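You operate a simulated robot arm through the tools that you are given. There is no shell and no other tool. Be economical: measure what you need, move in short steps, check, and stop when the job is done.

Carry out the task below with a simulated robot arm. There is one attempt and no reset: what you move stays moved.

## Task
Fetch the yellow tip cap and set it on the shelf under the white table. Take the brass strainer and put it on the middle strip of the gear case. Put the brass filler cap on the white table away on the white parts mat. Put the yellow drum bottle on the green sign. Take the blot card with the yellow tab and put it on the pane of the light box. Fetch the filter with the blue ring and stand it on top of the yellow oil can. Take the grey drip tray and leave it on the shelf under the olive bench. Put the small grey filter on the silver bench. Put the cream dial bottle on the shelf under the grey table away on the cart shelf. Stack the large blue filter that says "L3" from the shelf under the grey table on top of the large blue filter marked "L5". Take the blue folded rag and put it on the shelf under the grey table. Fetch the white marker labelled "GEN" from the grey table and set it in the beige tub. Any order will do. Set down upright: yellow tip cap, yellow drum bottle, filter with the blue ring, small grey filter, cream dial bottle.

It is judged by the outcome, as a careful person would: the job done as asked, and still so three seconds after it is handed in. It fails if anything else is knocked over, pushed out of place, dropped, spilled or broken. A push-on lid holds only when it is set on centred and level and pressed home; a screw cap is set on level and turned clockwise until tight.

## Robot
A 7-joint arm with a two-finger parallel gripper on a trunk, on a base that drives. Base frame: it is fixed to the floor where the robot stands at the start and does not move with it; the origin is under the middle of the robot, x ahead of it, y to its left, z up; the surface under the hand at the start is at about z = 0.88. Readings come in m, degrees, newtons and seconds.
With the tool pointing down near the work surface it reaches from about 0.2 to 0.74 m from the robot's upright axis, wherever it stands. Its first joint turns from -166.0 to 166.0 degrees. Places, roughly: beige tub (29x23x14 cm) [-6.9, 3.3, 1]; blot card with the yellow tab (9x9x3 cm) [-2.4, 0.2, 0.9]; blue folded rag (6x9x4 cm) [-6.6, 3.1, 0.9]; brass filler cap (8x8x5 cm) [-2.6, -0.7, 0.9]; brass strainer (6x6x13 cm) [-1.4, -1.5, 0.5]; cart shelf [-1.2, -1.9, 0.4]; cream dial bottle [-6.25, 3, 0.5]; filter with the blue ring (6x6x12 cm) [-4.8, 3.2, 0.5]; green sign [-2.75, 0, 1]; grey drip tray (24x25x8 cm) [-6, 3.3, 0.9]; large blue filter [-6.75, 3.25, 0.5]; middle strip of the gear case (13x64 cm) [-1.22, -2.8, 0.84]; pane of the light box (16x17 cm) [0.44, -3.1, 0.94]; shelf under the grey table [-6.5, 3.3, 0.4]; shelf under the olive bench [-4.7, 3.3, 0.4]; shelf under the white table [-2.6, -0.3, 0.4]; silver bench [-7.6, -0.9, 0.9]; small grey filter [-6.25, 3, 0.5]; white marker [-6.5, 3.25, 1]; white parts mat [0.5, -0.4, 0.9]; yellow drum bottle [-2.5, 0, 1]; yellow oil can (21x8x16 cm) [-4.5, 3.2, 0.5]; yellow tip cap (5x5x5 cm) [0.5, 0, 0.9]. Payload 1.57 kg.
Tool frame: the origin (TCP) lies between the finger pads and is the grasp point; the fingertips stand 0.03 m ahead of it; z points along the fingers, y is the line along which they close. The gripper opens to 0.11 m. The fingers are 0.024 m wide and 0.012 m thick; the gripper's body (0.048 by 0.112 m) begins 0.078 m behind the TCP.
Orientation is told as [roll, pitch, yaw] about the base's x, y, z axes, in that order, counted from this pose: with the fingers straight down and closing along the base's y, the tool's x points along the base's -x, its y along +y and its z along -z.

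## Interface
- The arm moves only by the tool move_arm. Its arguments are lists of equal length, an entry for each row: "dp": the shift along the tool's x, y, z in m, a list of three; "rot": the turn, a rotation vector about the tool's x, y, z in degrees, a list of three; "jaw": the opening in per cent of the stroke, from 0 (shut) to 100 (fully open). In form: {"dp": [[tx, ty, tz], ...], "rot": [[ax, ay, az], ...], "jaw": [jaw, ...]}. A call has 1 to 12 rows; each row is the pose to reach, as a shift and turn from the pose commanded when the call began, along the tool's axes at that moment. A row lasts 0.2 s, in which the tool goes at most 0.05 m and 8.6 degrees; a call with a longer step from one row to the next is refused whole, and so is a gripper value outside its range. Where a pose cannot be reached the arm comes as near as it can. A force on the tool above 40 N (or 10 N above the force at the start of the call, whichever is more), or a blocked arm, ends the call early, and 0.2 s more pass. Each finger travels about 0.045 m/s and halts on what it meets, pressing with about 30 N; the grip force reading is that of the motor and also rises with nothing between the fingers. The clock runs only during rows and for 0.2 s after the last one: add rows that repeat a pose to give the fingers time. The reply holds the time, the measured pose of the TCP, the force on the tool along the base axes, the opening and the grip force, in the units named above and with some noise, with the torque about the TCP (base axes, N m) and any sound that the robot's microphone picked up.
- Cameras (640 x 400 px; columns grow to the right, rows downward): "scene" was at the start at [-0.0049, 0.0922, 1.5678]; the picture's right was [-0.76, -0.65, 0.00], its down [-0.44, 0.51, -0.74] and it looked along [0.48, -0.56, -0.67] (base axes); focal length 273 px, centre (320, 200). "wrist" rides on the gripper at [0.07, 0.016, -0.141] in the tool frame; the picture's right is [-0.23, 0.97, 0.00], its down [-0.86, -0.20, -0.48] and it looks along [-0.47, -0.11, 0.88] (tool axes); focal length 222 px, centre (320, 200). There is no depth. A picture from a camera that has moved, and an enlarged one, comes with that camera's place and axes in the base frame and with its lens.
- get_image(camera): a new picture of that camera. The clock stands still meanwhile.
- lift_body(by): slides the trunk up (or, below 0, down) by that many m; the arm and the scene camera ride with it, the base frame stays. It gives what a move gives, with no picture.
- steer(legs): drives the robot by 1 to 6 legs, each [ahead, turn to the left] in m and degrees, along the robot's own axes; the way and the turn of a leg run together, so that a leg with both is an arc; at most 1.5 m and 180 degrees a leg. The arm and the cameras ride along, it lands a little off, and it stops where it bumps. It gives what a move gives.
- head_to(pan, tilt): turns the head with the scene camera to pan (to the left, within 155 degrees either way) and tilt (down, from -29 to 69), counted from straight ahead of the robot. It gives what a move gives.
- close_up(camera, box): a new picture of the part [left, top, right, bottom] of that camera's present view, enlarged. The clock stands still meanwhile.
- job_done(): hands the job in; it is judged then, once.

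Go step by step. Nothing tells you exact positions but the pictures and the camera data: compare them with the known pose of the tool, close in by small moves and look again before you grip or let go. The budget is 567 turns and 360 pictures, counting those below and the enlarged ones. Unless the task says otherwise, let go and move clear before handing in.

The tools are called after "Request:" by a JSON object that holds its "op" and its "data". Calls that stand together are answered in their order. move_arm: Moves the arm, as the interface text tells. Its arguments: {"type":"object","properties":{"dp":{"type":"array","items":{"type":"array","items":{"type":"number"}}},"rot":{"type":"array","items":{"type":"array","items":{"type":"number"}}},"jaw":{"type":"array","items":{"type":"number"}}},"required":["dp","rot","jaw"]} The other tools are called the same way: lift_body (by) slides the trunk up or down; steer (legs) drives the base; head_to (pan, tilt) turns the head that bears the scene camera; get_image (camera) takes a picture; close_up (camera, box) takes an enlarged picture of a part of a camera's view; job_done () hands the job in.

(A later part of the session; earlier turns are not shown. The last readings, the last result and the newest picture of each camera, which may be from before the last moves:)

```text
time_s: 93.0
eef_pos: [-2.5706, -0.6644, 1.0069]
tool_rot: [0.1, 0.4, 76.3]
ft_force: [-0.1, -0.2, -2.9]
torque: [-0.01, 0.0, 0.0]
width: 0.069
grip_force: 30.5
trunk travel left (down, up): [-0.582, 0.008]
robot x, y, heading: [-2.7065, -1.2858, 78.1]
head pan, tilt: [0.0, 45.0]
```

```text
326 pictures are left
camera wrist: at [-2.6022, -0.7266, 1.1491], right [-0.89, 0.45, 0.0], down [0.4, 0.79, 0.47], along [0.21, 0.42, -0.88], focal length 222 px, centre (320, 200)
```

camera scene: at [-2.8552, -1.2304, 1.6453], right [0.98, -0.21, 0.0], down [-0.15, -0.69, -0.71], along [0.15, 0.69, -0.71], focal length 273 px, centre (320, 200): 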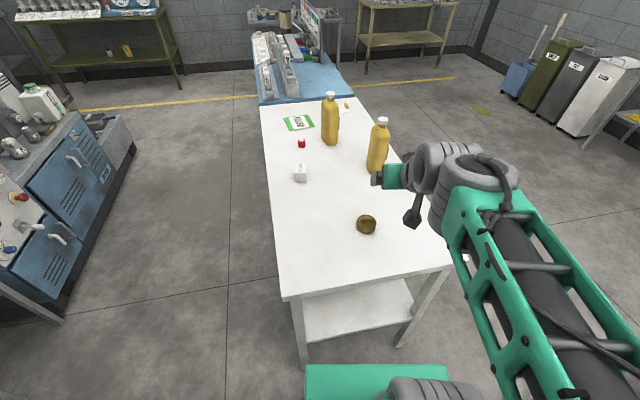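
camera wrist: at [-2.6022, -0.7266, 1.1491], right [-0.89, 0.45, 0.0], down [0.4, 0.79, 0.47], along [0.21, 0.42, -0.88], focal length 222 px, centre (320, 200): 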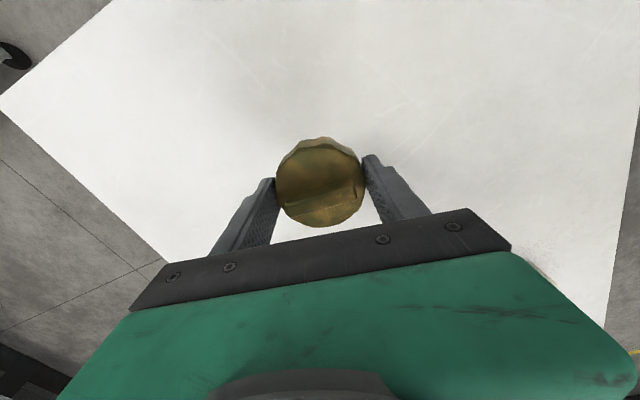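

Held well. I raise and draw in the arm, then drive back to the bench with the white mat.

Request:
{"op": "move_arm", "data": {"dp": [[0.03, 0, -0.035], [0.06, 0, -0.07], [0.09, 0, -0.1], [0.13, 0, -0.12]], "rot": [[0, 0, 0], [0, 0, 0], [0, 0, 0], [0, 0, 0]], "jaw": [40, 40, 40, 40]}}

Request:
{"op": "steer", "data": {"legs": [[-0.3, 0], [0, -49], [1.27, 0], [1.27, 0], [0, -29]]}}

Request:
{"op": "get_image", "data": {"camera": "scene"}}

```text
time_s: 94.0
eef_pos: [-2.6005, -0.7912, 1.1266]
tool_rot: [0.1, 0.2, 76.3]
ft_force: [1.1, -0.8, -3.4]
torque: [0.01, 0.01, -0.01]
width: 0.0688
grip_force: 30.4
trunk travel left (down, up): [-0.582, 0.008]
robot x, y, heading: [-2.7097, -1.2857, 78.3]
head pan, tilt: [0.0, 45.0]
```

```text
time_s: 111.6
eef_pos: [-0.0512, -0.3837, 1.127]
tool_rot: [0.1, 0.4, -2.9]
ft_force: [1.1, 0.4, -2.1]
torque: [0.02, 0.02, -0.05]
width: 0.0692
grip_force: 29.2
trunk travel left (down, up): [-0.582, 0.008]
robot x, y, heading: [-0.5586, -0.3694, -1.3]
head pan, tilt: [0.0, 45.0]
```

```text
325 pictures are left
camera scene: at [-0.5318, -0.2149, 1.6453], right [-0.02, -1.0, 0.0], down [-0.71, 0.01, -0.71], along [0.71, -0.01, -0.71], focal length 273 px, centre (320, 200)
```

scene: 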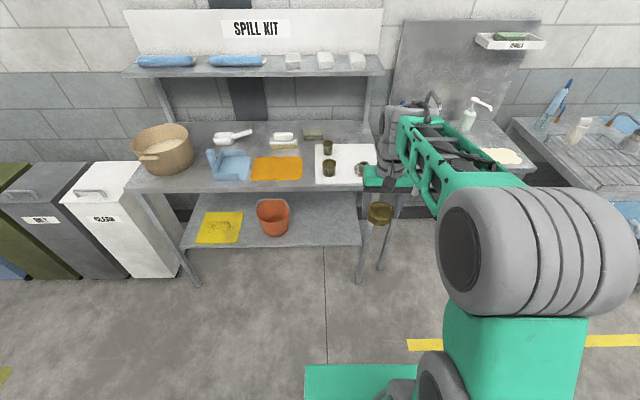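

Clear way ahead. I drive up to the bench and check the mat with the wrist camera.

Request:
{"op": "steer", "data": {"legs": [[0.47, 0]]}}

Request:
{"op": "get_image", "data": {"camera": "wrist"}}

```text
time_s: 114.4
eef_pos: [0.4231, -0.3991, 1.1268]
tool_rot: [0.0, 0.4, -3.4]
ft_force: [-0.7, 0.6, -2.5]
torque: [0.04, -0.02, 0.02]
width: 0.0688
grip_force: 29.9
trunk travel left (down, up): [-0.582, 0.008]
robot x, y, heading: [-0.0829, -0.383, -1.7]
head pan, tilt: [0.0, 45.0]
```

```text
324 pictures are left
camera wrist: at [0.3557, -0.3779, 1.2693], right [0.28, 0.96, 0.0], down [0.85, -0.25, 0.47], along [0.45, -0.13, -0.88], focal length 222 px, centre (320, 200)
```

wrist: 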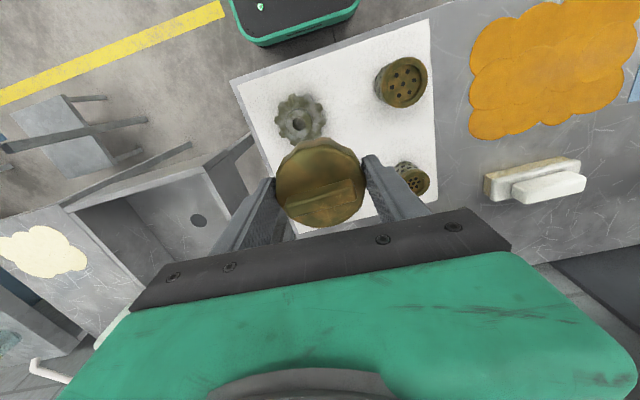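

Free spot on the mat at about [0.52, -0.415]. I move over it and lower.

Request:
{"op": "move_arm", "data": {"dp": [[-0.045, -0.005, 0.0], [-0.09, -0.01, 0.02], [-0.098, -0.01, 0.06], [-0.098, -0.01, 0.1], [-0.098, -0.01, 0.14], [-0.098, -0.01, 0.17], [-0.098, -0.01, 0.19], [-0.098, -0.01, 0.198], [-0.098, -0.01, 0.198]], "rot": [[0, 0, 0], [0, 0, 0], [0, 0, 0], [0, 0, 0], [0, 0, 0], [0, 0, 0], [0, 0, 0], [0, 0, 0], [0, 0, 0]], "jaw": [40, 40, 40, 40, 40, 40, 40, 40, 40]}}

Request:
{"op": "get_image", "data": {"camera": "wrist"}}

```text
time_s: 116.4
eef_pos: [0.5197, -0.4127, 0.9283]
tool_rot: [0.2, 0.4, -3.3]
ft_force: [0.5, 0.2, -2.9]
torque: [0.03, 0.01, -0.01]
width: 0.0691
grip_force: 29.7
trunk travel left (down, up): [-0.582, 0.008]
robot x, y, heading: [-0.084, -0.3827, -1.7]
head pan, tilt: [0.0, 45.0]
```

```text
323 pictures are left
camera wrist: at [0.4531, -0.3922, 1.0707], right [0.28, 0.96, 0.0], down [0.84, -0.25, 0.47], along [0.45, -0.13, -0.88], focal length 222 px, centre (320, 200)
```

wrist: 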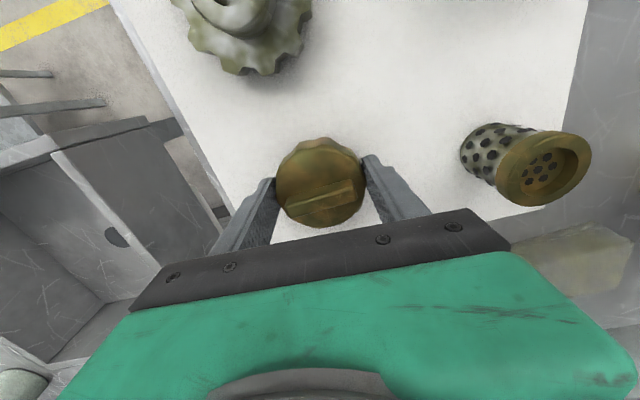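

Request:
{"op": "move_arm", "data": {"dp": [[0, 0, 0.004], [0, 0, 0.008], [0, 0, 0.011], [0, 0, 0.011]], "rot": [[0, 0, 0], [0, 0, 0], [0, 0, 0], [0, 0, 0]], "jaw": [40, 40, 40, 40]}}

```text
time_s: 117.4
eef_pos: [0.5214, -0.413, 0.9171]
tool_rot: [0.1, 0.4, -3.3]
ft_force: [0.1, 0.6, -2.7]
torque: [-0.02, 0.02, 0.01]
width: 0.069
grip_force: 30.0
trunk travel left (down, up): [-0.582, 0.008]
robot x, y, heading: [-0.0812, -0.3827, -1.6]
head pan, tilt: [0.0, 45.0]
```

Request:
{"op": "move_arm", "data": {"dp": [[0, 0, 0.002], [0, 0, 0.004], [0, 0, 0.006], [0, 0, 0.006]], "rot": [[0, 0, 0], [0, 0, 0], [0, 0, 0], [0, 0, 0]], "jaw": [40, 40, 40, 40]}}

```text
time_s: 118.4
eef_pos: [0.5189, -0.4149, 0.9136]
tool_rot: [0.0, 0.0, -3.4]
ft_force: [1.3, -0.6, 19.0]
torque: [-0.47, -0.11, -0.14]
width: 0.0693
grip_force: 30.0
trunk travel left (down, up): [-0.582, 0.008]
robot x, y, heading: [-0.0828, -0.3803, -1.5]
head pan, tilt: [0.0, 45.0]
```

It rests on the mat. I open and lift away.

Request:
{"op": "move_arm", "data": {"dp": [[0, 0, -0.002], [0, 0, -0.002], [0, 0, -0.002], [0, 0, -0.002], [0, 0, -0.04], [0, 0, -0.085], [0, 0, -0.13], [0.04, 0, -0.16], [0.08, 0, -0.19]], "rot": [[0, 0, 0], [0, 0, 0], [0, 0, 0], [0, 0, 0], [0, 0, 0], [0, 0, 0], [0, 0, 0], [0, 0, 0], [0, 0, 0]], "jaw": [70, 85, 85, 85, 85, 85, 85, 85, 85]}}

Request:
{"op": "get_image", "data": {"camera": "wrist"}}

```text
time_s: 120.4
eef_pos: [0.4372, -0.408, 1.1023]
tool_rot: [0.1, 0.4, -3.2]
ft_force: [-0.7, -0.1, 0.2]
torque: [0.01, -0.02, 0.0]
width: 0.0936
grip_force: 0.1
trunk travel left (down, up): [-0.582, 0.008]
robot x, y, heading: [-0.0825, -0.3793, -1.7]
head pan, tilt: [0.0, 45.0]
```

```text
322 pictures are left
camera wrist: at [0.3701, -0.3873, 1.2443], right [0.28, 0.96, 0.0], down [0.85, -0.25, 0.47], along [0.45, -0.13, -0.88], focal length 222 px, centre (320, 200)
```

wrist: 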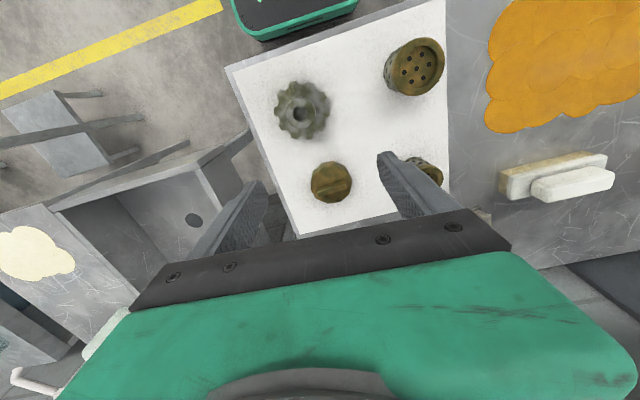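

Filler cap done. Next the brass strainer on the cart's shelf: I drive to the cart's near end and look.

Request:
{"op": "steer", "data": {"legs": [[-0.4, 0], [0, -158.5], [0.98, 0], [0, 70]]}}

Request:
{"op": "get_image", "data": {"camera": "scene"}}

```text
time_s: 137.2
eef_pos: [-1.4172, -1.2264, 1.1019]
tool_rot: [0.2, 0.3, -91.6]
ft_force: [0.1, -0.1, -0.3]
torque: [-0.02, 0.02, 0.01]
width: 0.0933
grip_force: 0.0
trunk travel left (down, up): [-0.582, 0.008]
robot x, y, heading: [-1.4062, -0.7053, -89.8]
head pan, tilt: [0.0, 45.0]
```

```text
321 pictures are left
camera scene: at [-1.251, -0.724, 1.6452], right [-1.0, 0.0, 0.0], down [0.0, 0.71, -0.71], along [0.0, -0.71, -0.71], focal length 273 px, centre (320, 200)
```

scene: 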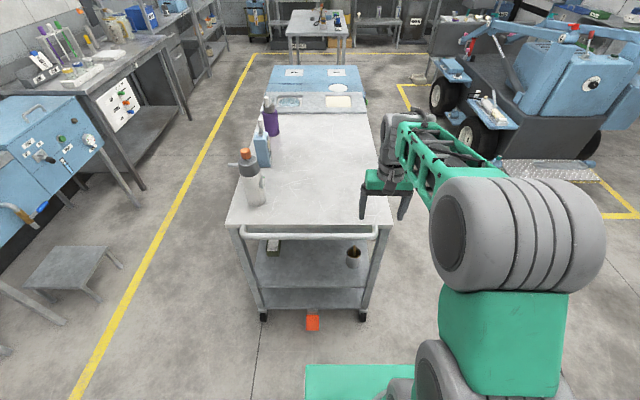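

Request:
{"op": "close_up", "data": {"camera": "scene", "box": [240, 50, 400, 150]}}

Request:
{"op": "close_up", "data": {"camera": "scene", "box": [220, 210, 400, 330]}}

```text
4.00 times, centred on (320, 100) of scene
camera zoom: at [-1.251, -0.724, 1.6452], right [-1.0, 0.0, 0.0], down [0.0, 0.71, -0.71], along [0.0, -0.71, -0.71], focal length 1091 px, centre (320, 600)
```

zoom: 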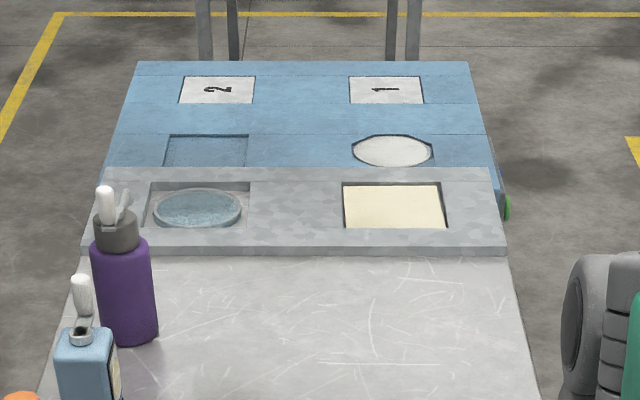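

```text
3.33 times, centred on (310, 270) of scene
camera zoom: at [-1.251, -0.724, 1.6452], right [-1.0, 0.0, 0.0], down [0.0, 0.71, -0.71], along [0.0, -0.71, -0.71], focal length 909 px, centre (353, -33)
```

zoom: 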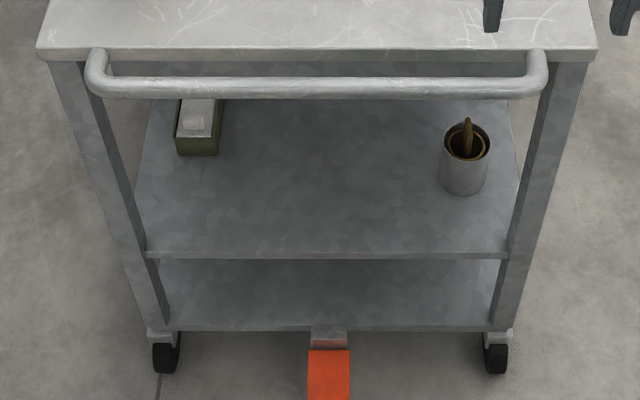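

The strainer sits in a metal cup at about [-1.41, -1.46], just inside the cart. I lower the trunk for a better look.

Request:
{"op": "lift_body", "data": {"by": -0.4}}

Request:
{"op": "head_to", "data": {"pan": -8, "tilt": 40}}

Request:
{"op": "get_image", "data": {"camera": "scene"}}

```text
time_s: 141.0
eef_pos: [-1.4166, -1.2266, 0.7015]
tool_rot: [0.1, 0.3, -91.6]
ft_force: [0.0, 0.3, -0.1]
torque: [0.0, -0.01, 0.02]
width: 0.0936
grip_force: 0.1
trunk travel left (down, up): [-0.182, 0.408]
robot x, y, heading: [-1.4086, -0.7041, -90.0]
head pan, tilt: [0.0, 45.0]
```

```text
time_s: 141.7
eef_pos: [-1.418, -1.2256, 0.7019]
tool_rot: [0.1, 0.4, -91.6]
ft_force: [0.0, -0.1, -0.9]
torque: [0.01, 0.03, -0.02]
width: 0.0936
grip_force: 0.1
trunk travel left (down, up): [-0.182, 0.408]
robot x, y, heading: [-1.4065, -0.7059, -90.1]
head pan, tilt: [-8.0, 40.0]
```

```text
318 pictures are left
camera scene: at [-1.263, -0.7269, 1.2525], right [-0.99, 0.14, 0.0], down [0.09, 0.64, -0.77], along [-0.1, -0.76, -0.64], focal length 273 px, centre (320, 200)
```

scene: 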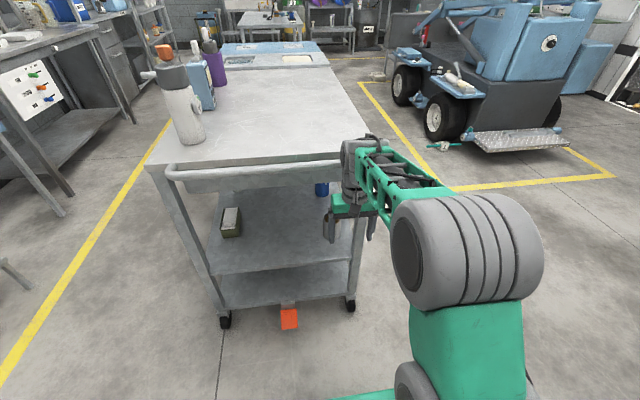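

Request:
{"op": "get_image", "data": {"camera": "wrist"}}

```text
317 pictures are left
camera wrist: at [-1.3996, -1.1569, 0.8438], right [0.97, -0.25, 0.0], down [-0.22, -0.85, 0.47], along [-0.12, -0.46, -0.88], focal length 222 px, centre (320, 200)
```

wrist: 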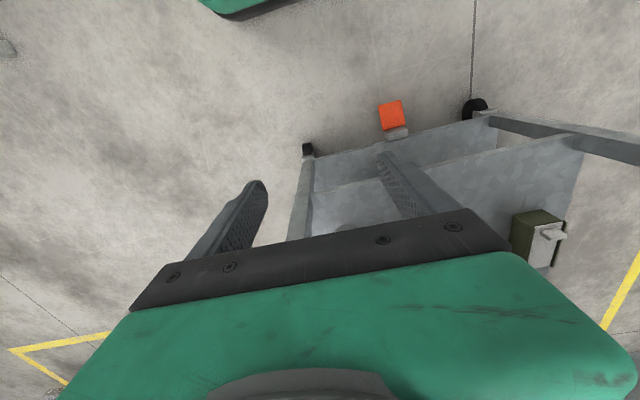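

Request:
{"op": "move_arm", "data": {"dp": [[0, 0, 0], [0, 0, 0], [0, 0, 0], [0, 0, 0], [0, 0, 0], [0, 0, 0]], "rot": [[0, -8, 0], [0, -16, 0], [0, -24, 0], [0, -32, 0], [0, -38, 0], [0, -38, 0]], "jaw": [85, 85, 85, 85, 85, 85]}}

Request:
{"op": "get_image", "data": {"camera": "wrist"}}

```text
time_s: 143.1
eef_pos: [-1.4168, -1.2261, 0.7021]
tool_rot: [0.2, -37.7, -91.6]
ft_force: [0.8, -0.5, -0.2]
torque: [0.02, 0.01, 0.01]
width: 0.0936
grip_force: 0.1
trunk travel left (down, up): [-0.182, 0.408]
robot x, y, heading: [-1.4078, -0.7068, -90.4]
head pan, tilt: [-8.0, 40.0]
```

```text
316 pictures are left
camera wrist: at [-1.3973, -1.0841, 0.7715], right [0.97, -0.21, 0.14], down [-0.21, -0.38, 0.9], along [-0.13, -0.9, -0.41], focal length 222 px, centre (320, 200)
```

wrist: 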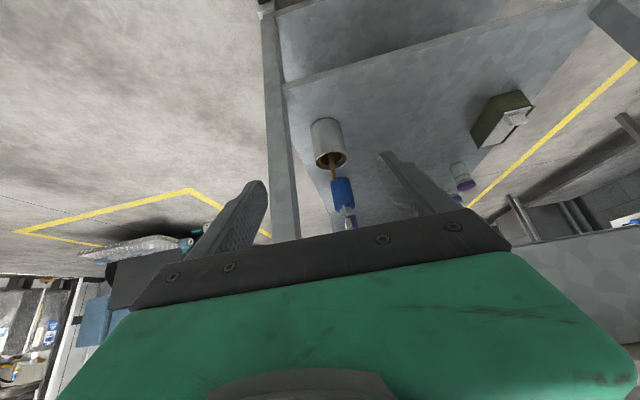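

Request:
{"op": "close_up", "data": {"camera": "wrist", "box": [260, 100, 420, 200]}}

```text
4.00 times, centred on (340, 150) of wrist
camera zoom: at [-1.3973, -1.0841, 0.7715], right [0.97, -0.21, 0.14], down [-0.21, -0.38, 0.9], along [-0.13, -0.9, -0.41], focal length 888 px, centre (240, 400)
```

zoom: 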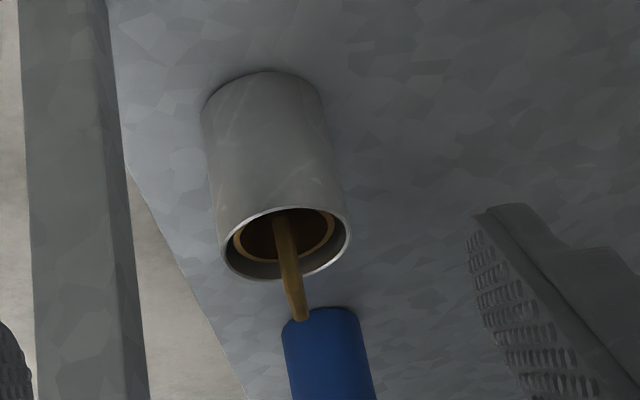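

The strainer's rod sticks up from the cup (tip z≈0.56). I tilt the hand flatter, lower to the rod's height and look again.

Request:
{"op": "move_arm", "data": {"dp": [[0, 0, 0], [0, 0, 0], [0, 0, 0], [0, 0, 0], [0, 0, 0]], "rot": [[0, -8, 0], [0, -16, 0], [0, -24, 0], [0, -32, 0], [0, -32, 0]], "jaw": [85, 85, 85, 85, 85]}}

Request:
{"op": "lift_body", "data": {"by": -0.12}}

Request:
{"op": "get_image", "data": {"camera": "wrist"}}

```text
time_s: 144.3
eef_pos: [-1.4179, -1.2283, 0.7022]
tool_rot: [0.2, -69.7, -91.8]
ft_force: [-0.2, 0.3, -0.9]
torque: [0.0, 0.0, 0.0]
width: 0.0937
grip_force: 0.0
trunk travel left (down, up): [-0.182, 0.408]
robot x, y, heading: [-1.4039, -0.705, -90.2]
head pan, tilt: [-8.0, 40.0]
```

```text
time_s: 145.8
eef_pos: [-1.4183, -1.2265, 0.5814]
tool_rot: [0.3, -69.8, -91.9]
ft_force: [0.4, 0.2, -0.5]
torque: [0.02, 0.02, 0.0]
width: 0.0935
grip_force: 0.0
trunk travel left (down, up): [-0.062, 0.528]
robot x, y, heading: [-1.4077, -0.7033, -89.8]
head pan, tilt: [-8.0, 40.0]
```

```text
314 pictures are left
camera wrist: at [-1.397, -1.0691, 0.5662], right [0.97, -0.11, 0.21], down [-0.2, 0.16, 0.97], along [-0.14, -0.98, 0.13], focal length 222 px, centre (320, 200)
```

wrist: 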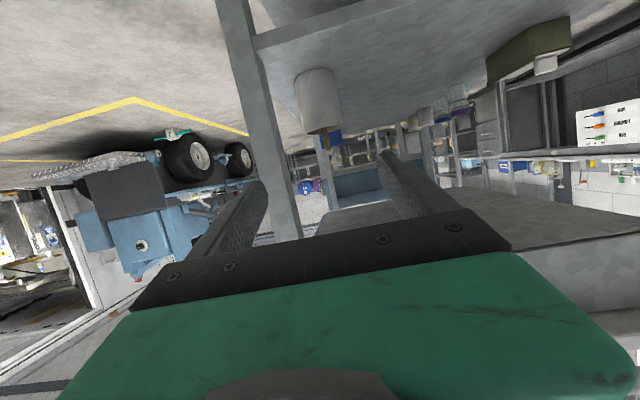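

Request:
{"op": "close_up", "data": {"camera": "wrist", "box": [260, 60, 420, 160]}}

```text
4.00 times, centred on (340, 110) of wrist
camera zoom: at [-1.397, -1.0691, 0.5662], right [0.97, -0.11, 0.21], down [-0.2, 0.16, 0.97], along [-0.14, -0.98, 0.13], focal length 888 px, centre (240, 560)
```

zoom: 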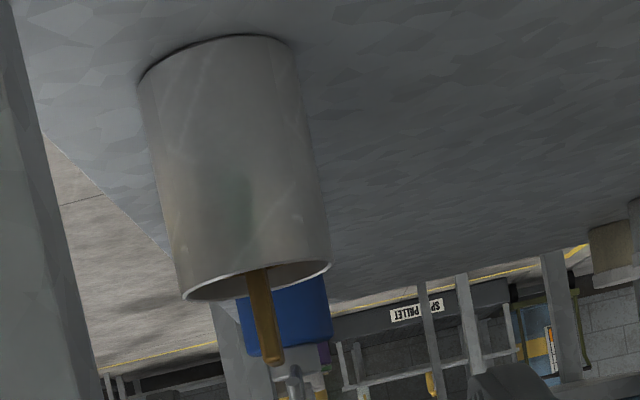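

The rod tip is at about [-1.42, -1.50, 0.534], rim at 0.496. I level the tool, lower to 0.52 and drive 0.15 m in.

Request:
{"op": "move_arm", "data": {"dp": [[0, 0, 0], [0, 0, 0], [0, 0, 0], [0, 0, 0]], "rot": [[0, -6, 0], [0, -12, 0], [0, -17.5, 0], [0, -17.5, 0]], "jaw": [85, 85, 85, 85]}}

Request:
{"op": "lift_body", "data": {"by": -0.056}}

Request:
{"op": "steer", "data": {"legs": [[0.15, 0]]}}

Request:
{"op": "get_image", "data": {"camera": "wrist"}}

Request:
{"op": "get_image", "data": {"camera": "scene"}}

```text
time_s: 146.8
eef_pos: [-1.4189, -1.2264, 0.5823]
tool_rot: [2.2, -87.3, -93.6]
ft_force: [0.2, -0.5, 0.2]
torque: [-0.03, 0.0, 0.0]
width: 0.0935
grip_force: 0.0
trunk travel left (down, up): [-0.062, 0.528]
robot x, y, heading: [-1.4084, -0.7062, -89.7]
head pan, tilt: [-8.0, 40.0]
```

```text
time_s: 147.8
eef_pos: [-1.4178, -1.2261, 0.5257]
tool_rot: [1.7, -87.2, -93.5]
ft_force: [0.0, -0.3, 0.6]
torque: [0.0, -0.01, 0.01]
width: 0.0936
grip_force: 0.2
trunk travel left (down, up): [-0.006, 0.584]
robot x, y, heading: [-1.41, -0.7021, -89.9]
head pan, tilt: [-8.0, 40.0]
```

```text
time_s: 149.2
eef_pos: [-1.418, -1.3773, 0.5256]
tool_rot: [1.8, -87.0, -93.3]
ft_force: [0.0, -0.9, 0.2]
torque: [0.03, 0.0, -0.01]
width: 0.0937
grip_force: 0.1
trunk travel left (down, up): [-0.006, 0.584]
robot x, y, heading: [-1.4077, -0.8567, -89.8]
head pan, tilt: [-8.0, 40.0]
```

```text
312 pictures are left
camera wrist: at [-1.3971, -1.2323, 0.4633], right [0.97, -0.04, 0.23], down [-0.19, 0.44, 0.88], along [-0.13, -0.9, 0.42], focal length 222 px, centre (320, 200)
```

wrist: 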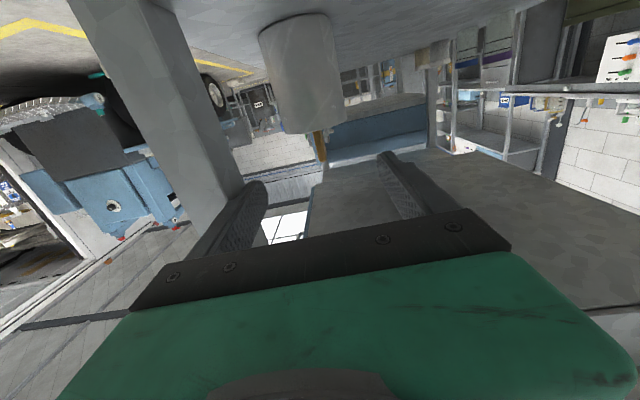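

```text
311 pictures are left
camera scene: at [-1.2627, -0.8782, 1.0765], right [-0.99, 0.14, 0.0], down [0.09, 0.64, -0.77], along [-0.1, -0.76, -0.64], focal length 273 px, centre (320, 200)
```

scene: 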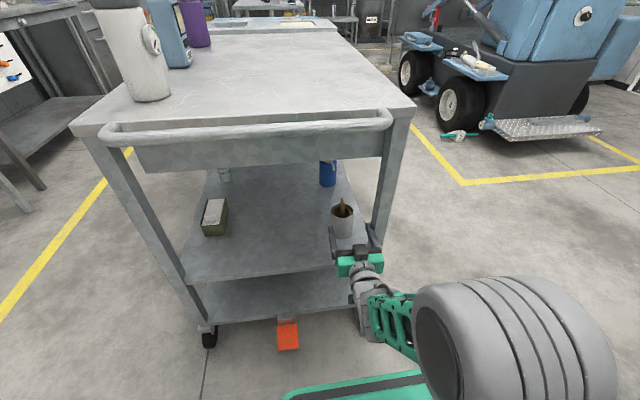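

Aligned with the rod. I advance 0.12 m and close on it.

Request:
{"op": "move_arm", "data": {"dp": [[0, 0, 0.04], [0, 0, 0.08], [0, 0, 0.12], [0, 0, 0.12]], "rot": [[0, 0, 0], [0, 0, 0], [0, 0, 0], [0, 0, 0]], "jaw": [85, 85, 85, 85]}}

Request:
{"op": "close_up", "data": {"camera": "scene", "box": [260, 160, 420, 260]}}

Request:
{"op": "get_image", "data": {"camera": "wrist"}}

```text
time_s: 150.2
eef_pos: [-1.4213, -1.4967, 0.5209]
tool_rot: [1.9, -87.1, -93.6]
ft_force: [-0.1, 0.3, -0.2]
torque: [0.03, -0.01, 0.02]
width: 0.0934
grip_force: 0.0
trunk travel left (down, up): [-0.006, 0.584]
robot x, y, heading: [-1.4038, -0.8533, -89.9]
head pan, tilt: [-8.0, 40.0]
```

```text
4.00 times, centred on (340, 210) of scene
camera zoom: at [-1.2627, -0.8782, 1.0765], right [-0.99, 0.14, 0.0], down [0.09, 0.64, -0.77], along [-0.1, -0.76, -0.64], focal length 1091 px, centre (240, 160)
```

zoom: 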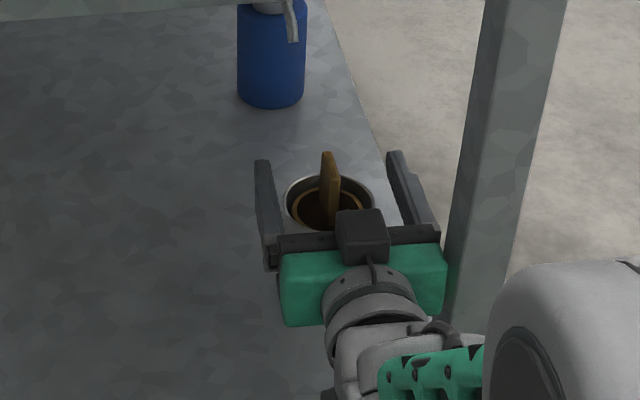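

```text
309 pictures are left
camera wrist: at [-1.401, -1.351, 0.4579], right [0.97, -0.04, 0.23], down [-0.19, 0.44, 0.88], along [-0.13, -0.9, 0.42], focal length 222 px, centre (320, 200)
```

wrist: 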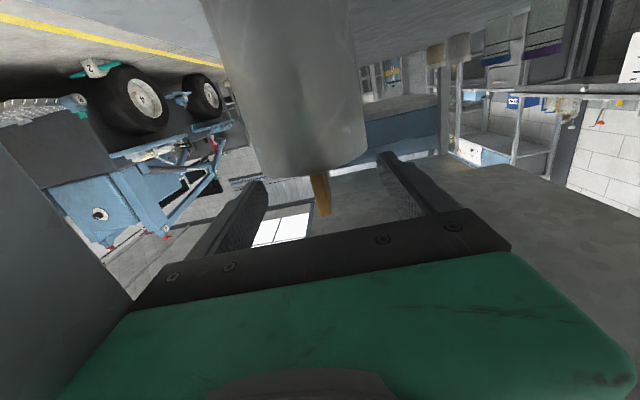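

Request:
{"op": "move_arm", "data": {"dp": [[0, 0, 0], [0, 0, 0], [0, 0, 0], [0, 0, 0], [0, 0, 0], [0, 0, 0], [0, 0, 0], [0, 0, 0], [0, 0, 0]], "rot": [[0, 0, 0], [0, 0, 0], [0, 0, 0], [0, 0, 0], [0, 0, 0], [0, 0, 0], [0, 0, 0], [0, 0, 0], [0, 0, 0]], "jaw": [70, 55, 40, 25, 10, 0, 0, 0, 0]}}

Request:
{"op": "close_up", "data": {"camera": "scene", "box": [260, 160, 420, 260]}}

```text
time_s: 152.2
eef_pos: [-1.4215, -1.4961, 0.5203]
tool_rot: [1.8, -87.1, -93.5]
ft_force: [0.5, -0.1, 0.4]
torque: [0.01, -0.01, 0.03]
width: 0.0086
grip_force: 28.2
trunk travel left (down, up): [-0.006, 0.584]
robot x, y, heading: [-1.4018, -0.8523, -89.9]
head pan, tilt: [-8.0, 40.0]
```

```text
4.00 times, centred on (340, 210) of scene
camera zoom: at [-1.2626, -0.8782, 1.0765], right [-0.99, 0.14, 0.0], down [0.09, 0.64, -0.77], along [-0.1, -0.76, -0.64], focal length 1091 px, centre (240, 160)
```

zoom: 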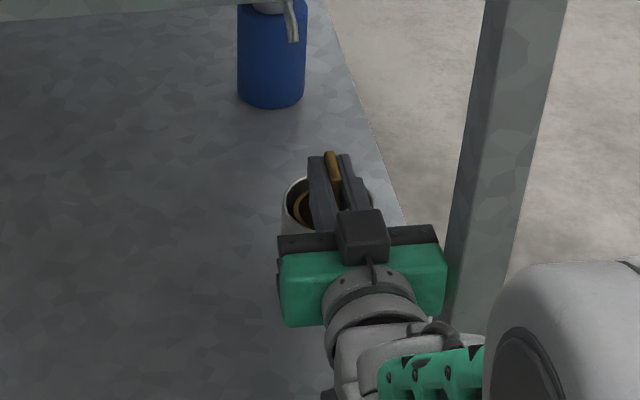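

Gripped (9 mm). I lift straight up with the trunk.

Request:
{"op": "lift_body", "data": {"by": 0.125}}

Request:
{"op": "get_image", "data": {"camera": "scene"}}

Request:
{"op": "get_image", "data": {"camera": "wrist"}}

```text
time_s: 153.7
eef_pos: [-1.4211, -1.4957, 0.645]
tool_rot: [1.8, -87.2, -93.4]
ft_force: [-0.4, 0.3, -0.4]
torque: [-0.02, 0.01, -0.03]
width: 0.0085
grip_force: 27.8
trunk travel left (down, up): [-0.131, 0.459]
robot x, y, heading: [-1.4056, -0.8544, -89.8]
head pan, tilt: [-8.0, 40.0]
```

```text
307 pictures are left
camera scene: at [-1.2626, -0.8782, 1.2015], right [-0.99, 0.14, 0.0], down [0.09, 0.64, -0.77], along [-0.1, -0.76, -0.64], focal length 273 px, centre (320, 200)
```

scene: 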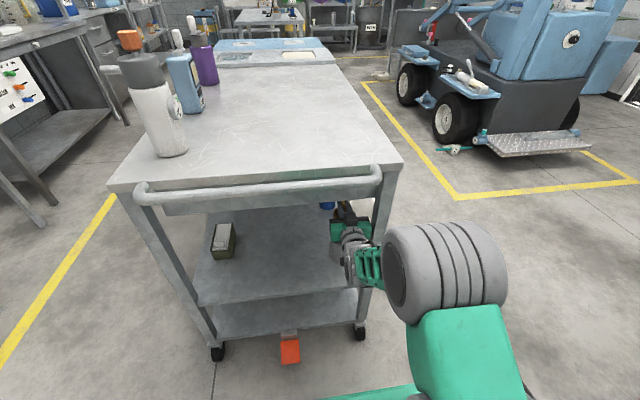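

```text
306 pictures are left
camera wrist: at [-1.4008, -1.3507, 0.5828], right [0.97, -0.04, 0.23], down [-0.19, 0.44, 0.88], along [-0.13, -0.9, 0.42], focal length 222 px, centre (320, 200)
```

wrist: 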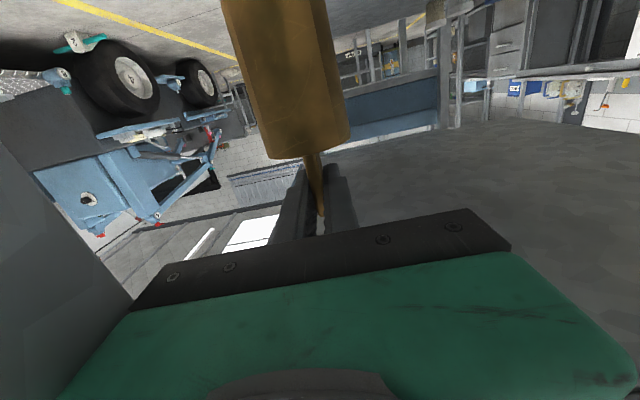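

The strainer is clear of the cup. I back straight out.

Request:
{"op": "steer", "data": {"legs": [[-0.35, 0]]}}

Request:
{"op": "lift_body", "data": {"by": 0.4}}

Request:
{"op": "get_image", "data": {"camera": "scene"}}

```text
time_s: 155.9
eef_pos: [-1.4223, -1.1477, 0.6446]
tool_rot: [1.8, -87.1, -93.3]
ft_force: [-0.1, 0.7, -1.5]
torque: [0.04, 0.01, 0.0]
width: 0.0083
grip_force: 27.1
trunk travel left (down, up): [-0.131, 0.459]
robot x, y, heading: [-1.4073, -0.5077, -90.1]
head pan, tilt: [-8.0, 40.0]
```

```text
time_s: 159.8
eef_pos: [-1.4218, -1.1484, 1.045]
tool_rot: [1.9, -87.1, -93.3]
ft_force: [0.0, -0.9, -1.0]
torque: [-0.03, -0.01, -0.01]
width: 0.0086
grip_force: 27.4
trunk travel left (down, up): [-0.531, 0.059]
robot x, y, heading: [-1.4055, -0.5045, -90.0]
head pan, tilt: [-8.0, 40.0]
```

```text
305 pictures are left
camera scene: at [-1.2637, -0.5304, 1.6015], right [-0.99, 0.14, 0.0], down [0.09, 0.64, -0.77], along [-0.1, -0.76, -0.64], focal length 273 px, centre (320, 200)
```

scene: 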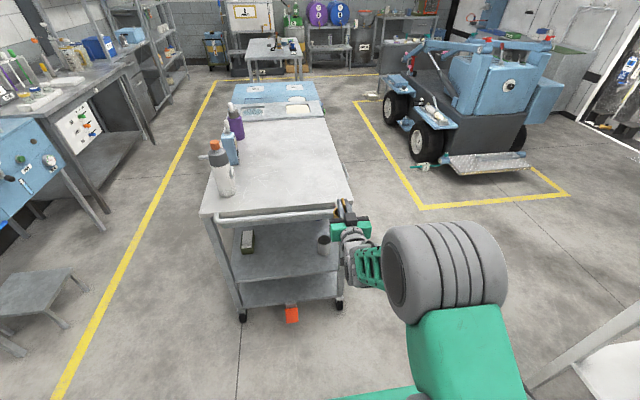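

Strainer held. Now round the cart's left side to the gear case behind it, ending to face -x.

Request:
{"op": "steer", "data": {"legs": [[0, 67], [1.03, 0], [0, -67], [1.0, 0], [0.85, 0]]}}

Request:
{"op": "head_to", "data": {"pan": -60, "tilt": 40}}

Request:
{"op": "get_image", "data": {"camera": "scene"}}

```text
time_s: 180.0
eef_pos: [-0.4837, -3.4179, 1.045]
tool_rot: [1.8, -87.1, -94.3]
ft_force: [0.1, 0.3, -1.2]
torque: [0.02, -0.02, -0.01]
width: 0.0088
grip_force: 27.4
trunk travel left (down, up): [-0.531, 0.059]
robot x, y, heading: [-0.4562, -2.7755, -90.8]
head pan, tilt: [-8.0, 40.0]
```

```text
time_s: 181.2
eef_pos: [-0.4842, -3.419, 1.0443]
tool_rot: [1.9, -87.2, -94.4]
ft_force: [-0.4, 0.1, -1.0]
torque: [-0.03, 0.01, -0.01]
width: 0.0085
grip_force: 27.3
trunk travel left (down, up): [-0.531, 0.059]
robot x, y, heading: [-0.4619, -2.7797, -90.6]
head pan, tilt: [-60.0, 40.0]
```

```text
304 pictures are left
camera scene: at [-0.3762, -2.7604, 1.6015], right [-0.49, 0.87, 0.0], down [0.56, 0.31, -0.77], along [-0.67, -0.37, -0.64], focal length 273 px, centre (320, 200)
```

scene: 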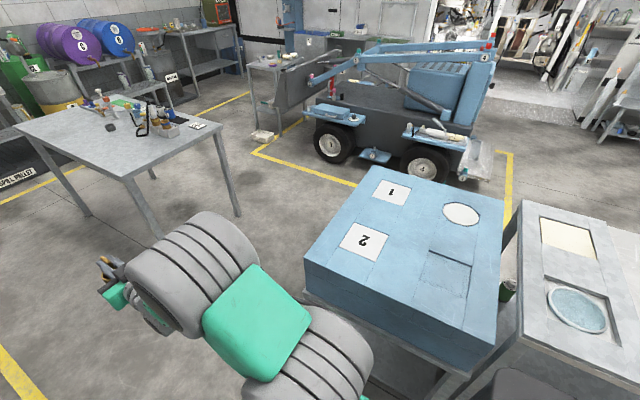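

Request:
{"op": "close_up", "data": {"camera": "scene", "box": [290, 150, 530, 350]}}

```text
2.00 times, centred on (410, 250) of scene
camera zoom: at [-0.3762, -2.7604, 1.6015], right [-0.49, 0.87, 0.0], down [0.56, 0.31, -0.77], along [-0.67, -0.37, -0.64], focal length 546 px, centre (140, 100)
```

zoom: 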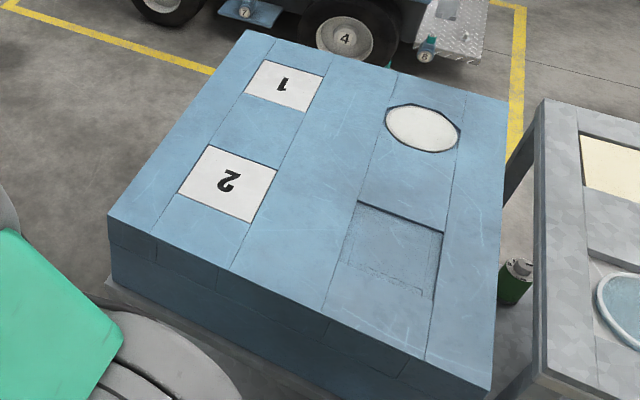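

The plain middle strip is at y≈-2.87…-2.725. I turn to face it.

Request:
{"op": "steer", "data": {"legs": [[0, -89]]}}

Request:
{"op": "head_to", "data": {"pan": 0, "tilt": 45}}

Request:
{"op": "get_image", "data": {"camera": "scene"}}

Request:
{"op": "get_image", "data": {"camera": "wrist"}}

```text
time_s: 185.3
eef_pos: [-1.0991, -2.7715, 1.0456]
tool_rot: [2.1, -87.1, 177.3]
ft_force: [-0.4, 0.5, -0.9]
torque: [-0.02, 0.01, -0.03]
width: 0.0087
grip_force: 27.4
trunk travel left (down, up): [-0.531, 0.059]
robot x, y, heading: [-0.4584, -2.7755, -179.1]
head pan, tilt: [-60.0, 40.0]
```

```text
time_s: 186.6
eef_pos: [-1.0988, -2.7714, 1.0453]
tool_rot: [2.0, -87.0, 177.3]
ft_force: [0.6, 0.6, -1.2]
torque: [0.0, -0.01, 0.0]
width: 0.0083
grip_force: 27.2
trunk travel left (down, up): [-0.531, 0.059]
robot x, y, heading: [-0.458, -2.7753, -179.0]
head pan, tilt: [0.0, 45.0]
```

```text
302 pictures are left
camera scene: at [-0.4762, -2.9315, 1.5943], right [-0.02, 1.0, 0.0], down [0.71, 0.01, -0.71], along [-0.71, -0.01, -0.71], focal length 273 px, centre (320, 200)
```

scene: 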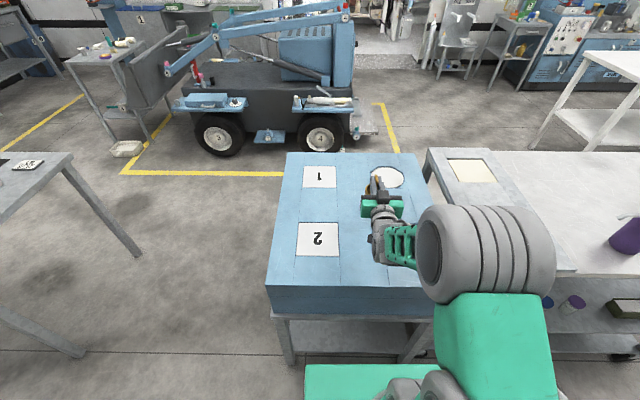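

```text
301 pictures are left
camera wrist: at [-0.9543, -2.7885, 0.9828], right [-0.02, -0.97, 0.23], down [0.44, 0.2, 0.88], along [-0.9, 0.12, 0.42], focal length 222 px, centre (320, 200)
```

wrist: 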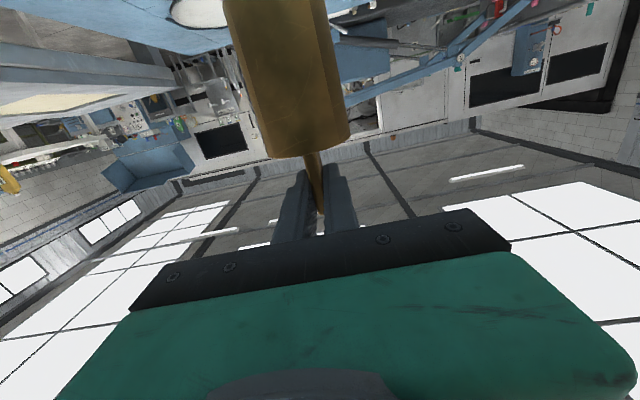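

I shift 28 mm left, then lower toward the strip.

Request:
{"op": "move_arm", "data": {"dp": [[0.03, 0.014, 0], [0.06, 0.028, 0.003], [0.075, 0.028, 0.004], [0.08, 0.028, 0.004], [0.08, 0.028, 0.004]], "rot": [[0, 0, 0], [0, 0, 0], [0, 0, 0], [0, 0, 0], [0, 0, 0]], "jaw": [0, 0, 0, 0, 0]}}

Request:
{"op": "get_image", "data": {"camera": "scene"}}

```text
time_s: 187.8
eef_pos: [-1.0998, -2.8001, 0.9645]
tool_rot: [1.8, -87.2, 177.4]
ft_force: [0.0, 0.1, -0.6]
torque: [0.04, 0.0, 0.03]
width: 0.0084
grip_force: 26.9
trunk travel left (down, up): [-0.531, 0.059]
robot x, y, heading: [-0.4577, -2.7765, -179.0]
head pan, tilt: [0.0, 45.0]
```

```text
300 pictures are left
camera scene: at [-0.4762, -2.9317, 1.5942], right [-0.02, 1.0, 0.0], down [0.71, 0.01, -0.71], along [-0.71, -0.01, -0.71], focal length 273 px, centre (320, 200)
```

scene: 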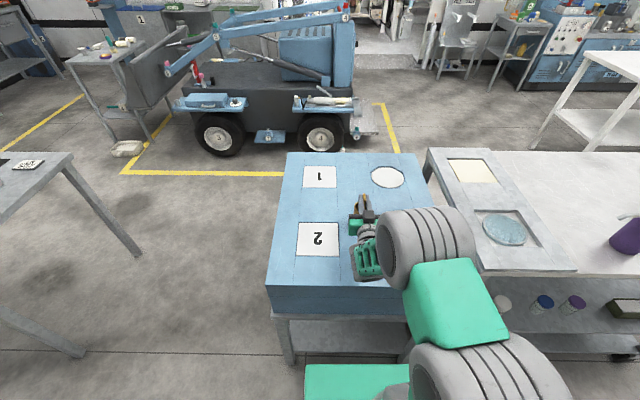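

Request:
{"op": "move_arm", "data": {"dp": [[0.003, 0, 0], [0.006, 0, 0], [0.009, 0, 0], [0.012, 0, 0], [0.012, 0, 0]], "rot": [[0, 0, 0], [0, 0, 0], [0, 0, 0], [0, 0, 0], [0, 0, 0]], "jaw": [0, 0, 0, 0, 0]}}

Request:
{"op": "close_up", "data": {"camera": "scene", "box": [280, 150, 440, 290]}}

```text
time_s: 189.0
eef_pos: [-1.0986, -2.7997, 0.954]
tool_rot: [1.9, -87.4, 177.4]
ft_force: [1.4, 2.5, 11.3]
torque: [0.12, -0.35, -0.02]
width: 0.0084
grip_force: 27.4
trunk travel left (down, up): [-0.531, 0.059]
robot x, y, heading: [-0.4604, -2.7767, -179.1]
head pan, tilt: [0.0, 45.0]
```

```text
2.86 times, centred on (360, 220) of scene
camera zoom: at [-0.475, -2.9313, 1.5945], right [-0.02, 1.0, 0.0], down [0.71, 0.01, -0.71], along [-0.71, -0.01, -0.71], focal length 779 px, centre (206, 143)
```

zoom: 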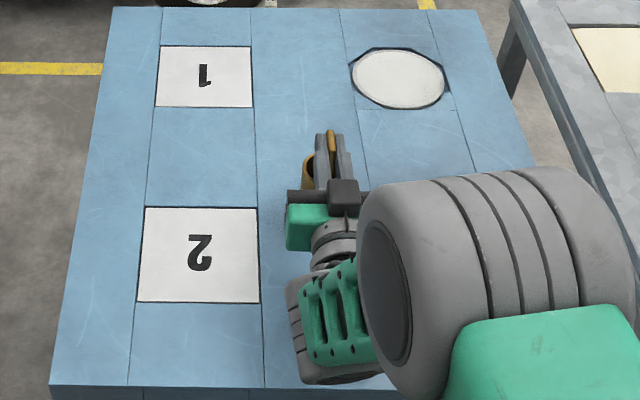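

Contact made, within the strip. I open and draw straight back.

Request:
{"op": "move_arm", "data": {"dp": [[0, 0, 0], [0, 0, 0], [0, 0, 0], [0, 0, 0], [-0.005, 0, -0.03], [-0.01, 0, -0.07], [-0.02, 0, -0.11], [-0.03, 0, -0.15]], "rot": [[0, 0, 0], [0, 0, 0], [0, 0, 0], [0, 0, 0], [0, 0, 0], [0, 0, 0], [0, 0, 0], [0, 0, 0]], "jaw": [15, 30, 40, 40, 40, 40, 40, 40]}}

Request:
{"op": "close_up", "data": {"camera": "scene", "box": [280, 150, 440, 290]}}

```text
time_s: 190.8
eef_pos: [-0.9493, -2.802, 0.9896]
tool_rot: [1.8, -87.1, 177.4]
ft_force: [-1.2, -1.1, -0.8]
torque: [-0.01, 0.02, 0.0]
width: 0.0439
grip_force: 0.1
trunk travel left (down, up): [-0.531, 0.059]
robot x, y, heading: [-0.4631, -2.7801, -179.1]
head pan, tilt: [0.0, 45.0]
```

```text
2.86 times, centred on (360, 220) of scene
camera zoom: at [-0.4759, -2.9313, 1.5943], right [-0.02, 1.0, 0.0], down [0.71, 0.01, -0.71], along [-0.71, -0.01, -0.71], focal length 779 px, centre (206, 143)
```

zoom: 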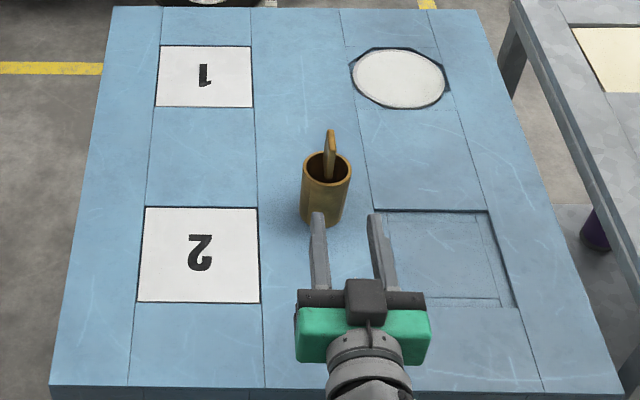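

The strainer stands on the middle strip. Next the blot card on the white table; I raise the hand and drive there.

Request:
{"op": "move_arm", "data": {"dp": [[-0.04, 0, 0], [-0.08, 0, 0], [-0.12, 0, 0], [-0.16, 0, 0.0]], "rot": [[0, 4, 0], [0, 12, 0], [0, 20, 0], [0, 27, 0]], "jaw": [40, 40, 40, 40]}}

Request:
{"op": "steer", "data": {"legs": [[-0.1, 0], [0, -91], [0.95, 0], [0.95, 0], [0, 46], [1.5, 0]]}}

Request:
{"op": "steer", "data": {"legs": [[0, 44]]}}

Request:
{"op": "get_image", "data": {"camera": "scene"}}

```text
time_s: 191.8
eef_pos: [-0.9592, -2.8035, 1.1489]
tool_rot: [0.1, -60.1, 179.4]
ft_force: [0.3, -0.6, -0.1]
torque: [-0.03, -0.01, -0.02]
width: 0.0441
grip_force: 0.0
trunk travel left (down, up): [-0.531, 0.059]
robot x, y, heading: [-0.4552, -2.7779, -179.0]
head pan, tilt: [0.0, 45.0]
```

```text
time_s: 215.1
eef_pos: [-1.7239, 0.5068, 1.1493]
tool_rot: [0.2, -60.1, 133.2]
ft_force: [0.0, 0.1, 0.3]
torque: [0.0, 0.02, 0.0]
width: 0.0438
grip_force: 0.1
trunk travel left (down, up): [-0.531, 0.059]
robot x, y, heading: [-1.3568, 0.1675, 135.4]
head pan, tilt: [0.0, 45.0]
```

```text
time_s: 217.5
eef_pos: [-1.8573, 0.1549, 1.1484]
tool_rot: [0.2, -60.1, 177.4]
ft_force: [-0.1, -0.1, 0.2]
torque: [0.0, 0.02, -0.01]
width: 0.0442
grip_force: 0.0
trunk travel left (down, up): [-0.531, 0.059]
robot x, y, heading: [-1.3552, 0.1661, 179.2]
head pan, tilt: [0.0, 45.0]
```

```text
297 pictures are left
camera scene: at [-1.3796, 0.0122, 1.5943], right [0.01, 1.0, 0.0], down [0.71, -0.01, -0.71], along [-0.71, 0.01, -0.71], focal length 273 px, centre (320, 200)
```

scene: 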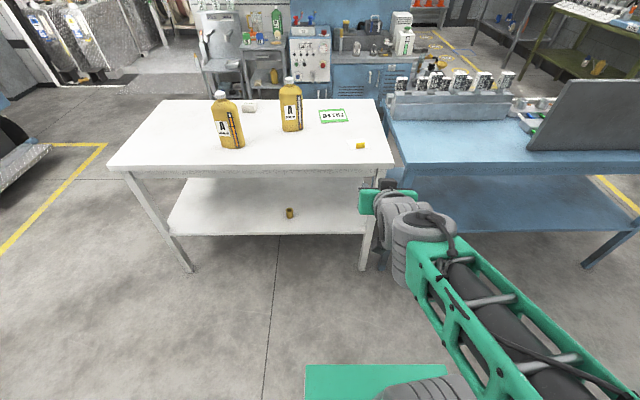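

The card is at about [-2.42, 0.20]. I drive 0.5 m closer and bring the tool vertical over it.

Request:
{"op": "steer", "data": {"legs": [[0.48, 0]]}}

Request:
{"op": "move_arm", "data": {"dp": [[0, 0, 0], [0, 0, 0], [0, 0, 0], [0, 0, 0], [0, 0, 0], [0, 0, 0], [0, 0, 0], [0, 0, 0], [0, 0, 0]], "rot": [[0, 7, 0], [0, 14, 0], [0, 21, 0], [0, 28, 0], [0, 35, 0], [0, 42, 0], [0, 50, 0], [0, 58, 0], [0, 60, 0]], "jaw": [40, 40, 50, 60, 60, 60, 60, 60, 60]}}

Request:
{"op": "get_image", "data": {"camera": "wrist"}}

```text
time_s: 220.4
eef_pos: [-2.3398, 0.1615, 1.1488]
tool_rot: [0.3, -60.2, 177.3]
ft_force: [-0.8, -0.8, -0.3]
torque: [-0.03, -0.02, -0.02]
width: 0.0438
grip_force: 0.0
trunk travel left (down, up): [-0.531, 0.059]
robot x, y, heading: [-1.8381, 0.1735, 179.5]
head pan, tilt: [0.0, 45.0]
```

```text
time_s: 222.4
eef_pos: [-2.3402, 0.1622, 1.1482]
tool_rot: [0.1, -0.1, 177.4]
ft_force: [-0.1, -0.6, -0.1]
torque: [-0.03, -0.04, 0.0]
width: 0.0659
grip_force: 0.1
trunk travel left (down, up): [-0.531, 0.059]
robot x, y, heading: [-1.839, 0.1714, 179.1]
head pan, tilt: [0.0, 45.0]
```

```text
296 pictures are left
camera wrist: at [-2.2705, 0.1447, 1.2906], right [-0.27, -0.96, 0.0], down [-0.84, 0.24, 0.48], along [-0.46, 0.13, -0.88], focal length 222 px, centre (320, 200)
```

wrist: 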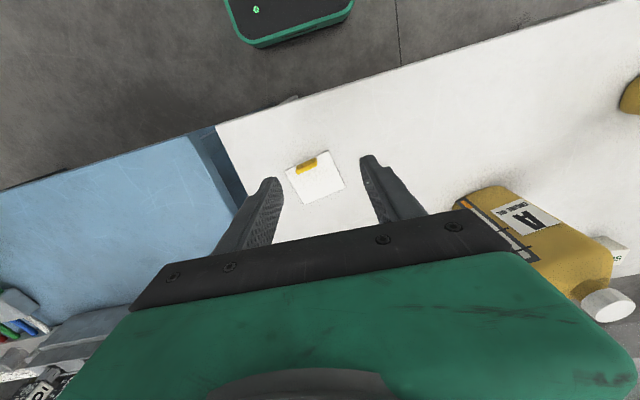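

Request:
{"op": "close_up", "data": {"camera": "wrist", "box": [270, 140, 370, 215]}}

```text
5.33 times, centred on (320, 178) of wrist
camera zoom: at [-2.2705, 0.1447, 1.2906], right [-0.27, -0.96, 0.0], down [-0.84, 0.24, 0.48], along [-0.46, 0.13, -0.88], focal length 1185 px, centre (320, 320)
```

zoom: 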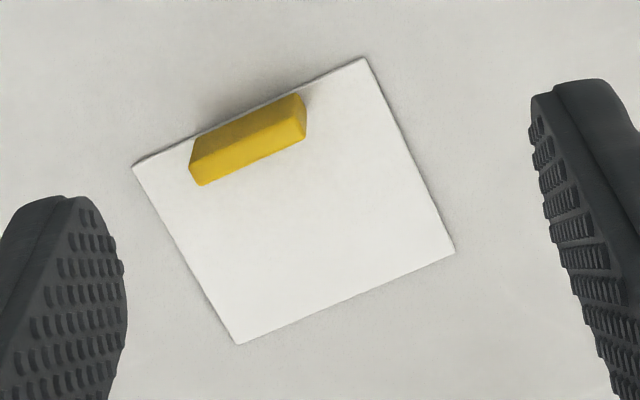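

The tab's long side runs along y, so I turn the hand about 79° to close across it, and move over it.

Request:
{"op": "move_arm", "data": {"dp": [[-0.005, -0.004, 0.01], [-0.01, -0.008, 0.02], [-0.015, -0.012, 0.03], [-0.02, -0.016, 0.04], [-0.026, -0.02, 0.05], [-0.032, -0.024, 0.06], [-0.038, -0.028, 0.07], [-0.044, -0.032, 0.08], [-0.048, -0.036, 0.09], [-0.052, -0.039, 0.1], [-0.052, -0.039, 0.1]], "rot": [[0, 0, 8], [0, 0, 16], [0, 0, 24], [0, 0, 32], [0, 0, 40], [0, 0, 48], [0, 0, 56], [0, 0, 64], [0, 0, 72], [0, 0, 78.8], [0, 0, 78.8]], "jaw": [60, 60, 60, 60, 60, 60, 60, 60, 60, 60, 60]}}

Request:
{"op": "get_image", "data": {"camera": "wrist"}}

```text
time_s: 224.8
eef_pos: [-2.3902, 0.2026, 1.0468]
tool_rot: [0.2, 0.2, 98.5]
ft_force: [-0.9, -0.4, -0.5]
torque: [-0.02, 0.01, -0.03]
width: 0.0662
grip_force: 0.1
trunk travel left (down, up): [-0.531, 0.059]
robot x, y, heading: [-1.8384, 0.1746, 179.2]
head pan, tilt: [0.0, 45.0]
```

```text
294 pictures are left
camera wrist: at [-2.3949, 0.1336, 1.1902], right [-1.0, 0.08, 0.0], down [0.07, 0.88, 0.48], along [0.04, 0.48, -0.88], focal length 222 px, centre (320, 200)
```

wrist: 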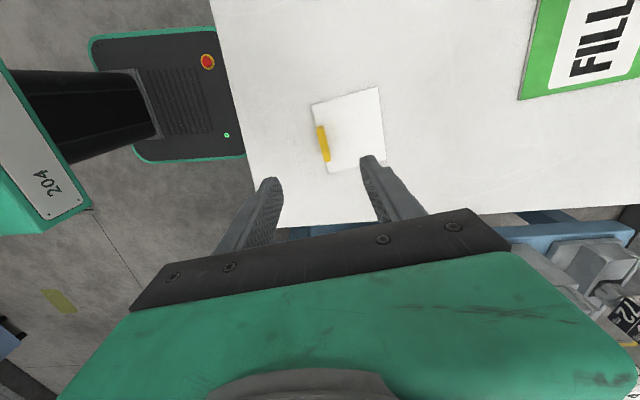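

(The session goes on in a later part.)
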